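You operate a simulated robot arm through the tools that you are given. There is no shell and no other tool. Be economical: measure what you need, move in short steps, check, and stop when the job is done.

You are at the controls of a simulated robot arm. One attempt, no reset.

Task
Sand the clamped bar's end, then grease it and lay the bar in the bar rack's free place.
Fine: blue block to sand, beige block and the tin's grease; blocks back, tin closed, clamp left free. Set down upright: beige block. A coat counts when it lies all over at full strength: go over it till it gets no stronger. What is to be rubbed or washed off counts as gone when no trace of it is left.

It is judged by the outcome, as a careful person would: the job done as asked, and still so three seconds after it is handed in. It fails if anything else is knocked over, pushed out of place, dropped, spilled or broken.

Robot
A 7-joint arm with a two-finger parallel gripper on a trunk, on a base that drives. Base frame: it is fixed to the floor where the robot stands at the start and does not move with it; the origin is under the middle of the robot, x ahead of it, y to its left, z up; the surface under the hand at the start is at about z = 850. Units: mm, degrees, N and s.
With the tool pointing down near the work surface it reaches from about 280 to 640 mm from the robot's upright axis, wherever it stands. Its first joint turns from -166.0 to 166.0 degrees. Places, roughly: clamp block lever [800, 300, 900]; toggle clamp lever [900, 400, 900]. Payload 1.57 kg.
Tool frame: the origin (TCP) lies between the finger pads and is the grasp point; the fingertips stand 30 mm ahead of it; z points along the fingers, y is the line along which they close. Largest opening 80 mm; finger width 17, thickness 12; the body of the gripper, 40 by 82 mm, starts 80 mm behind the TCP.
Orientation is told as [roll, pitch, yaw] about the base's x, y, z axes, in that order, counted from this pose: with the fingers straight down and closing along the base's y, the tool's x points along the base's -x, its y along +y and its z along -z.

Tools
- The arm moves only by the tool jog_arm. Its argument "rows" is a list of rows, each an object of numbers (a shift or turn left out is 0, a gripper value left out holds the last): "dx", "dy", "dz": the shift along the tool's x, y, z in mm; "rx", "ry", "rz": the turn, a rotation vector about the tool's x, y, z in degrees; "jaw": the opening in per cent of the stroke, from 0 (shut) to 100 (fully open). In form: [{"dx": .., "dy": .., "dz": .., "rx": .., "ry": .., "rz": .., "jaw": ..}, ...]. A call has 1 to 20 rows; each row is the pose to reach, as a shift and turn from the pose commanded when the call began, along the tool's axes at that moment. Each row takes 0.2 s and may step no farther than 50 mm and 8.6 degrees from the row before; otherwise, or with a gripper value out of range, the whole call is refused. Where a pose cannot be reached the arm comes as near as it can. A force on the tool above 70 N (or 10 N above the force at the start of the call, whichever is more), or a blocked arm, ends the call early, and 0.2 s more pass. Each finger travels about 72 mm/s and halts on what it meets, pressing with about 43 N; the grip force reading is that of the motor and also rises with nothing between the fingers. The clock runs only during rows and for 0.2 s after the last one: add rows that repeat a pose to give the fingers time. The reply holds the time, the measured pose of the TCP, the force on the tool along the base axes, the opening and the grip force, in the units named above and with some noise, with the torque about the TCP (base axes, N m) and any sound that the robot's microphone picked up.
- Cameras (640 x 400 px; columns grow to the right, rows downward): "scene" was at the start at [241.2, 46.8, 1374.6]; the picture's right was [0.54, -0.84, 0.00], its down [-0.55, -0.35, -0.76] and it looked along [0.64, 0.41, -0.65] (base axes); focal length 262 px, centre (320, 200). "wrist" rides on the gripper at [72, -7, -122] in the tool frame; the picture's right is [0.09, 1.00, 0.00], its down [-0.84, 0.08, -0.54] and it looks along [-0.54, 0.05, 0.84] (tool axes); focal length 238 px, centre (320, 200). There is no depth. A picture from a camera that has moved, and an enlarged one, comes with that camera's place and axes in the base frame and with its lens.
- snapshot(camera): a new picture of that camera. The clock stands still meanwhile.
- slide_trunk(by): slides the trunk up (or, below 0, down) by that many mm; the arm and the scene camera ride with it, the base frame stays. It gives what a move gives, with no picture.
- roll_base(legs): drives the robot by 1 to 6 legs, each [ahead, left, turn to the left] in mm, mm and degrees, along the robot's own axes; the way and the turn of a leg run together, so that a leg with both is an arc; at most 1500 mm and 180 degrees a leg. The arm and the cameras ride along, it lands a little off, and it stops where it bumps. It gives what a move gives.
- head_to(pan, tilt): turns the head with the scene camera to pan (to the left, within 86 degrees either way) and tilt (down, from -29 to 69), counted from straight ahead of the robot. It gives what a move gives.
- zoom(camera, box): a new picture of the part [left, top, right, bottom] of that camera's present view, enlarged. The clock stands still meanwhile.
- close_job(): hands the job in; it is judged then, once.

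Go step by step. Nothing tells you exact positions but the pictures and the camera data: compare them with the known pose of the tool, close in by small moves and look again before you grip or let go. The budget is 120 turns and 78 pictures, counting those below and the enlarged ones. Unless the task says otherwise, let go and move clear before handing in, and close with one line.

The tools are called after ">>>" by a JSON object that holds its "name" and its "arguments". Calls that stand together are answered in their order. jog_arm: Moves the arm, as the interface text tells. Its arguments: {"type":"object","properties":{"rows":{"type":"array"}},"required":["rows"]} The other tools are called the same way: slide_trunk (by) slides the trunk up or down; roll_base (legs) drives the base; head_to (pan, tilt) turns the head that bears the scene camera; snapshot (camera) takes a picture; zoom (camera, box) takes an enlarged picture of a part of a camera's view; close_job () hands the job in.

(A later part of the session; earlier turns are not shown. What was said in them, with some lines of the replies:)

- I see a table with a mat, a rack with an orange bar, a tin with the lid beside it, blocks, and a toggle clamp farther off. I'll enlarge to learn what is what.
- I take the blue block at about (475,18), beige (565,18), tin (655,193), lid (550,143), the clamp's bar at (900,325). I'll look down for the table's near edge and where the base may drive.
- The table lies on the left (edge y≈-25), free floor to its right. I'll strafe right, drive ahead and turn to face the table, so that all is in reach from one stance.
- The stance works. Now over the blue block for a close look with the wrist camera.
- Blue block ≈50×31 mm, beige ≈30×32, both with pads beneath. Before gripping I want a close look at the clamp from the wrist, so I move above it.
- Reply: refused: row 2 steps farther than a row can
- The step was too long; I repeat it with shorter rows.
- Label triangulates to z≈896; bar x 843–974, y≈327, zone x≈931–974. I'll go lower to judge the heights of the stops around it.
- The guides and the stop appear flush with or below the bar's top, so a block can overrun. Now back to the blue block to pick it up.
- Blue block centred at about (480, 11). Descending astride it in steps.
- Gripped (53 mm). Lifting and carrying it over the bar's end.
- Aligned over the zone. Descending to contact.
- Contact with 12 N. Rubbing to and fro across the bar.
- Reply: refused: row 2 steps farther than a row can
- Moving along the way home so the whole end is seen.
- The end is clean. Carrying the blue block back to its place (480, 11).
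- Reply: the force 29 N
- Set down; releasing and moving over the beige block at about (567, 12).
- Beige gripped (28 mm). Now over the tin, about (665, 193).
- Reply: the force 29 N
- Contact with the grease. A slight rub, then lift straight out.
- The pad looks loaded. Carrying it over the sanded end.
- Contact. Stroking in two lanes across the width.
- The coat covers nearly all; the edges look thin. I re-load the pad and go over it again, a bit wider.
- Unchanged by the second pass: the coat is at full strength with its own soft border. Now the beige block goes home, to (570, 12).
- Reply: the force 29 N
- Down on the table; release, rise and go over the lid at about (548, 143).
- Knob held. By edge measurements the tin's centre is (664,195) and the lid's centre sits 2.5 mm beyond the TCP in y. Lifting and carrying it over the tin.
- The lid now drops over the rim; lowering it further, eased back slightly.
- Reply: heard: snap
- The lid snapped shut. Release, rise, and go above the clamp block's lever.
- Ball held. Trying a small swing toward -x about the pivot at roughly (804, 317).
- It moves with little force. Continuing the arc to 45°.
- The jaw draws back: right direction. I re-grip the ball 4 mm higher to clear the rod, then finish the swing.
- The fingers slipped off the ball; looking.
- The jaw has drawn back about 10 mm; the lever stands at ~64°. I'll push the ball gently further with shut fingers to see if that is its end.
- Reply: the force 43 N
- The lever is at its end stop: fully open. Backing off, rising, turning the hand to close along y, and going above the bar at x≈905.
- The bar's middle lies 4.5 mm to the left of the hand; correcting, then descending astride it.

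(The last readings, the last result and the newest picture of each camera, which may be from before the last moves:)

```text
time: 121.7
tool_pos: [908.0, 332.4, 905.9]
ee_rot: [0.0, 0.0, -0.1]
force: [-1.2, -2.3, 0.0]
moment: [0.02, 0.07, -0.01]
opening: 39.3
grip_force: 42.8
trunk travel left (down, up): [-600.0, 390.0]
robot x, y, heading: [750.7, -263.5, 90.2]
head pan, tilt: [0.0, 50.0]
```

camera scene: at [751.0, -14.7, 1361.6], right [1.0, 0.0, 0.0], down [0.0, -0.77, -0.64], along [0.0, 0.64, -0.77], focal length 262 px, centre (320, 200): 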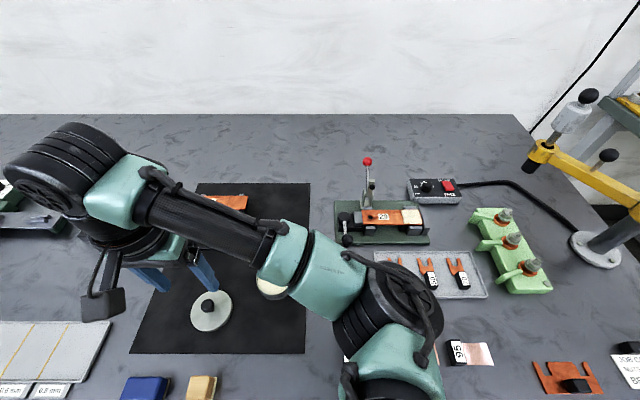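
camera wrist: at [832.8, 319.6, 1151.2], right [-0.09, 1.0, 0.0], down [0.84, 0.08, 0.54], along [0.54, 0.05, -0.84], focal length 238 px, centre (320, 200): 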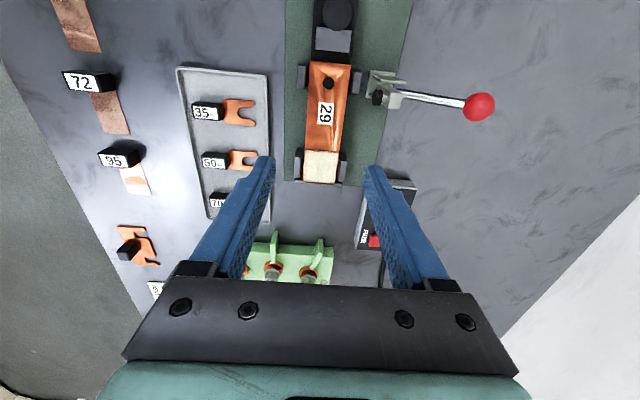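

Bar held (39 mm). A close look at the rack before lifting.

>>> {"name": "zoom", "arguments": {"camera": "scene", "box": [170, 180, 270, 260]}}

```text
5.00 times, centred on (220, 220) of scene
camera zoom: at [750.7, -14.6, 1361.6], right [1.0, 0.0, 0.0], down [0.0, -0.77, -0.64], along [0.0, 0.64, -0.77], focal length 1313 px, centre (820, 100)
```

zoom: 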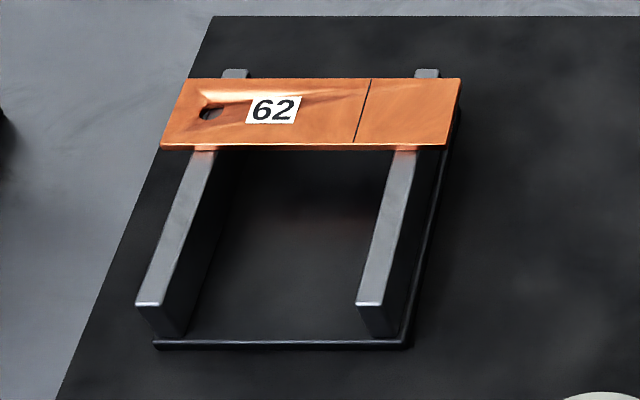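

The rack's free place is the near half: bar centre at about (514, 310), rails' top near z≈880. Lifting the bar straight up, then clear of the toggle.

>>> {"name": "jog_arm", "arguments": {"rows": [{"dz": -4}, {"dz": -10}, {"dz": -18, "dy": -2}, {"dz": -35, "dy": -10}, {"dz": -60, "dy": -20}, {"dz": -95, "dy": -20}, {"dz": -95, "dy": -20}]}}

>>> {"name": "snapshot", "arguments": {"camera": "scene"}}

```text
time: 123.3
tool_pos: [907.1, 317.1, 1002.6]
ee_rot: [-0.1, 0.0, 0.0]
force: [0.8, -0.7, -2.8]
moment: [0.02, 0.06, 0.01]
opening: 39.5
grip_force: 42.6
trunk travel left (down, up): [-600.0, 390.0]
robot x, y, heading: [752.4, -261.9, 89.7]
head pan, tilt: [0.0, 50.0]
```

```text
14 pictures are left
camera scene: at [751.0, -14.0, 1361.4], right [1.0, 0.0, 0.0], down [0.0, -0.77, -0.64], along [0.0, 0.64, -0.77], focal length 262 px, centre (320, 200)
```

scene: 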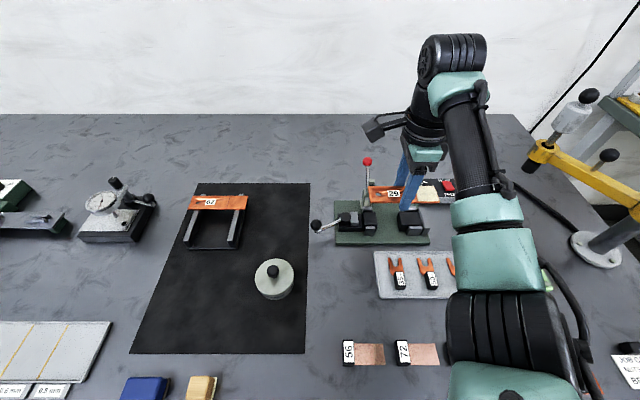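

Bar is free and level. Carrying it over to the rack.

>>> {"name": "jog_arm", "arguments": {"rows": [{"dx": 25}, {"dx": 60}, {"dx": 95}, {"dx": 130}, {"dx": 165}, {"dx": 200}, {"dx": 235}, {"dx": 270}, {"dx": 305}, {"dx": 340}, {"dx": 370}, {"dx": 389}, {"dx": 394.5}, {"dx": 394.5, "dz": 30}, {"dx": 394.5, "dz": 60}, {"dx": 394.5, "dz": 70}, {"dx": 394.5, "dz": 70}]}}

>>> {"name": "zoom", "arguments": {"camera": "scene", "box": [170, 160, 270, 260]}}

>>> {"name": "snapshot", "arguments": {"camera": "wrist"}}

```text
time: 126.9
tool_pos: [513.3, 313.2, 930.5]
ee_rot: [-0.1, -0.2, -0.1]
force: [-0.6, 0.4, -1.9]
moment: [-0.02, 0.01, 0.0]
opening: 39.3
grip_force: 43.3
trunk travel left (down, up): [-600.0, 390.0]
robot x, y, heading: [751.3, -263.2, 89.9]
head pan, tilt: [0.0, 50.0]
```

```text
4.00 times, centred on (220, 210) of scene
camera zoom: at [750.7, -14.2, 1361.5], right [1.0, 0.0, 0.0], down [0.0, -0.77, -0.64], along [0.0, 0.64, -0.77], focal length 1050 px, centre (720, 160)
```

zoom: 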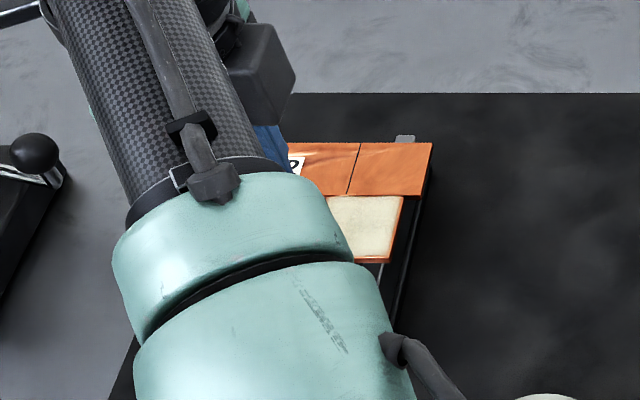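

```text
12 pictures are left
camera wrist: at [441.8, 306.0, 1052.6], right [-0.09, 1.0, 0.0], down [0.84, 0.08, 0.54], along [0.54, 0.05, -0.84], focal length 238 px, centre (320, 200)
```

wrist: 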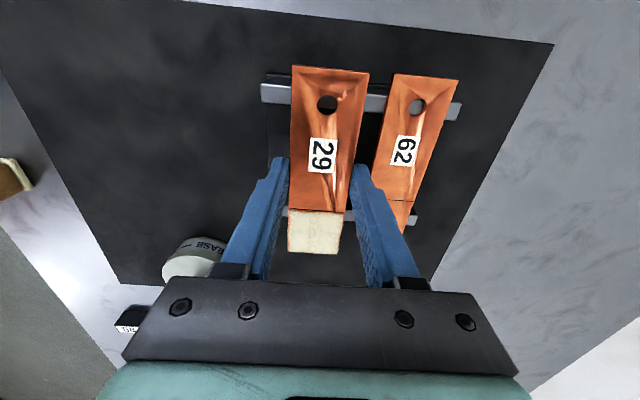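

Well placed over the free half, parallel to bar 62. Lowering.

>>> {"name": "jog_arm", "arguments": {"rows": [{"dz": 10, "dy": -2}, {"dz": 18, "dy": -2}, {"dz": 23, "dy": -2}, {"dz": 25, "dy": -2}, {"dz": 25, "dy": -2}]}}

```text
time: 128.1
tool_pos: [512.4, 311.7, 908.9]
ee_rot: [0.1, -0.1, 0.0]
force: [-1.4, -3.2, 14.6]
moment: [-0.41, -0.77, -0.15]
opening: 39.2
grip_force: 42.8
trunk travel left (down, up): [-600.0, 390.0]
robot x, y, heading: [747.3, -261.9, 90.4]
head pan, tilt: [0.0, 50.0]
```

>>> {"name": "zoom", "arguments": {"camera": "wrist", "box": [220, 50, 480, 270]}}

>>> {"name": "zoom", "arguments": {"camera": "scene", "box": [200, 180, 280, 260]}}

```text
1.82 times, centred on (350, 160) of wrist
camera zoom: at [441.1, 304.1, 1030.1], right [-0.09, 1.0, 0.0], down [0.84, 0.08, 0.54], along [0.54, 0.05, -0.84], focal length 433 px, centre (266, 273)
```

zoom: 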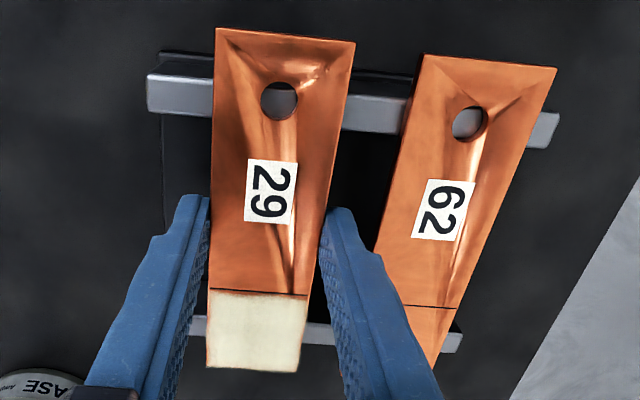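

```text
5.00 times, centred on (240, 220) of scene
camera zoom: at [751.1, -16.1, 1362.1], right [1.0, 0.0, 0.0], down [0.0, -0.77, -0.64], along [0.0, 0.64, -0.77], focal length 1313 px, centre (720, 100)
```

zoom: 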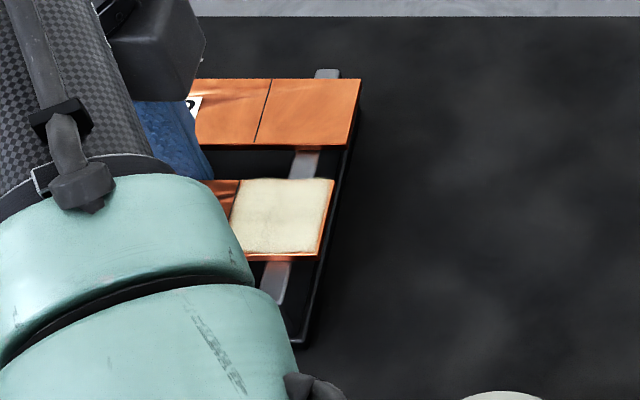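

>>> {"name": "jog_arm", "arguments": {"rows": [{"dz": 0.7}, {"dz": 1.4}, {"dz": 1.4}]}}

```text
time: 128.9
tool_pos: [512.8, 311.6, 908.3]
ee_rot: [0.5, 0.0, 0.0]
force: [0.5, 0.1, 23.3]
moment: [-0.17, -0.47, -0.03]
opening: 39.4
grip_force: 43.0
trunk travel left (down, up): [-600.0, 390.0]
robot x, y, heading: [749.7, -259.9, 90.0]
head pan, tilt: [0.0, 50.0]
```

Now resting on both rails. Easing off and opening just a little (bar 62 is near), then rising straight.

>>> {"name": "jog_arm", "arguments": {"rows": [{"dz": -1.5}, {"dz": -2, "jaw": 52}, {"dz": -2, "jaw": 58}, {"dz": -2, "jaw": 58}, {"dz": -2, "jaw": 58}]}}

>>> {"name": "jog_arm", "arguments": {"rows": [{"dz": -20}, {"dz": -60}, {"dz": -100}, {"dz": -120, "dx": -40}, {"dz": -120, "dx": -85}, {"dz": -120, "dx": -130}, {"dz": -120, "dx": -175}, {"dz": -120, "dx": -220}, {"dz": -120, "dx": -265}, {"dz": -120, "dx": -310}, {"dz": -120, "dx": -350, "dy": -20}, {"dz": -120, "dx": -380, "dy": -50}, {"dz": -120, "dx": -380, "dy": -50}]}}

>>> {"name": "snapshot", "arguments": {"camera": "scene"}}

>>> {"name": "zoom", "arguments": {"camera": "scene", "box": [170, 180, 310, 310]}}

```text
time: 130.1
tool_pos: [512.8, 311.6, 906.8]
ee_rot: [0.0, -0.1, -0.1]
force: [-0.3, -0.3, 0.6]
moment: [0.02, 0.0, 0.0]
opening: 46.2
grip_force: 0.1
trunk travel left (down, up): [-600.0, 390.0]
robot x, y, heading: [749.4, -264.7, 90.1]
head pan, tilt: [0.0, 50.0]
```

```text
time: 132.9
tool_pos: [893.5, 260.9, 1028.8]
ee_rot: [0.0, -0.2, 0.1]
force: [0.0, -0.1, 0.1]
moment: [-0.03, 0.03, -0.01]
opening: 46.3
grip_force: 0.2
trunk travel left (down, up): [-600.0, 390.0]
robot x, y, heading: [752.1, -261.8, 89.8]
head pan, tilt: [0.0, 50.0]
```

```text
9 pictures are left
camera scene: at [750.5, -14.0, 1361.4], right [1.0, 0.0, 0.0], down [0.0, -0.77, -0.64], along [0.0, 0.64, -0.77], focal length 262 px, centre (320, 200)
```

scene: 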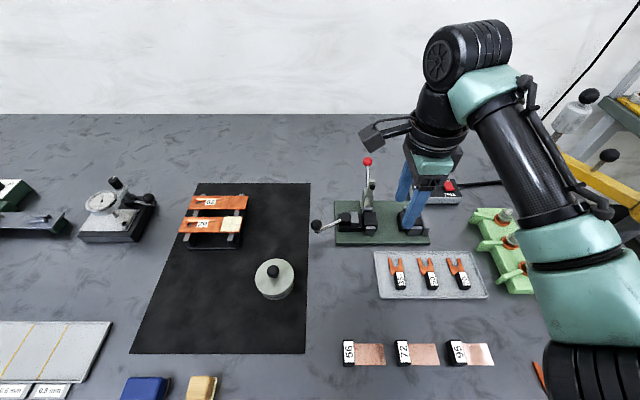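

```text
3.08 times, centred on (240, 245) of scene
camera zoom: at [750.5, -14.0, 1361.4], right [1.0, 0.0, 0.0], down [0.0, -0.77, -0.64], along [0.0, 0.64, -0.77], focal length 808 px, centre (566, 62)
```

zoom: 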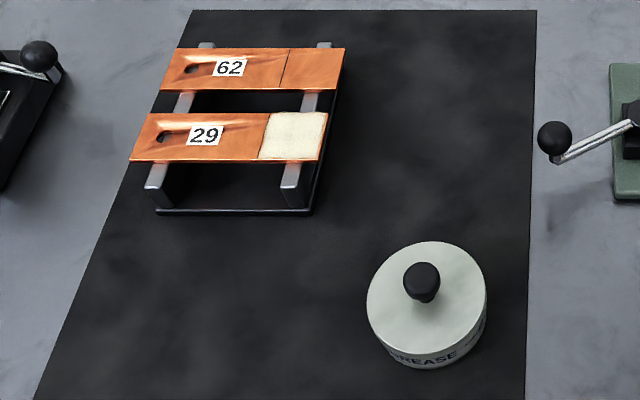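

The bar lies in the rack parallel to 62 and the tin is closed. A last check of the coat and the blocks.

>>> {"name": "zoom", "arguments": {"camera": "scene", "box": [205, 205, 255, 245]}}

>>> {"name": "head_to", "arguments": {"pan": 30, "tilt": 62}}

>>> {"name": "snapshot", "arguments": {"camera": "scene"}}

```text
10.00 times, centred on (230, 225) of scene
camera zoom: at [750.5, -14.0, 1361.4], right [1.0, 0.0, 0.0], down [0.0, -0.77, -0.64], along [0.0, 0.64, -0.77], focal length 2625 px, centre (1220, -50)
```

zoom: 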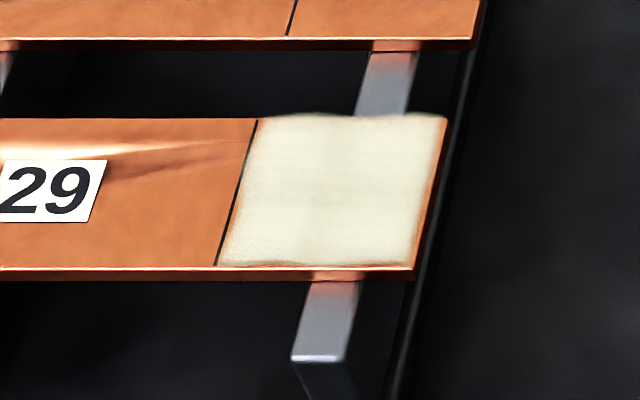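

```text
time: 133.9
tool_pos: [894.3, 260.3, 1028.9]
ee_rot: [0.1, -0.1, 0.0]
force: [-0.8, 1.0, 0.1]
moment: [0.0, 0.03, 0.01]
opening: 46.4
grip_force: 0.1
trunk travel left (down, up): [-600.0, 390.0]
robot x, y, heading: [750.1, -265.1, 90.1]
head pan, tilt: [30.0, 62.0]
```

```text
6 pictures are left
camera scene: at [718.7, -35.6, 1346.7], right [0.87, 0.5, 0.0], down [0.44, -0.77, -0.47], along [-0.23, 0.41, -0.88], focal length 262 px, centre (320, 200)
```

scene: 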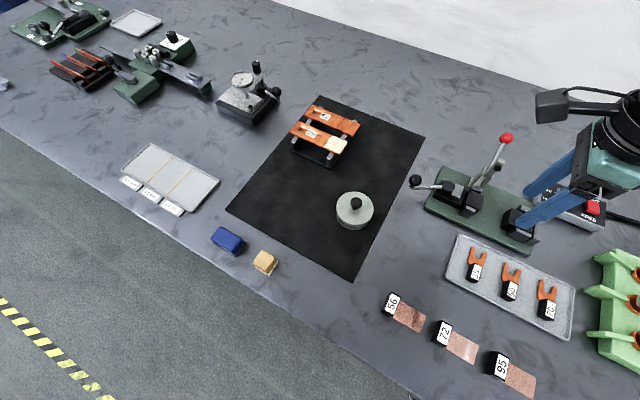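

All is in place: the blocks are back upright, the tin is shut, the clamp is open and empty, and the greased bar is in the rack. Handing in.

>>> {"name": "close_job", "arguments": {}}

```text
The job is handed in.
```

The clamped bar (29) has its end sanded clean with the blue block and greased all over with the beige block. It lies in the rack's free place beside bar 62. Both blocks are back upright, the tin is closed and the clamp is left free.
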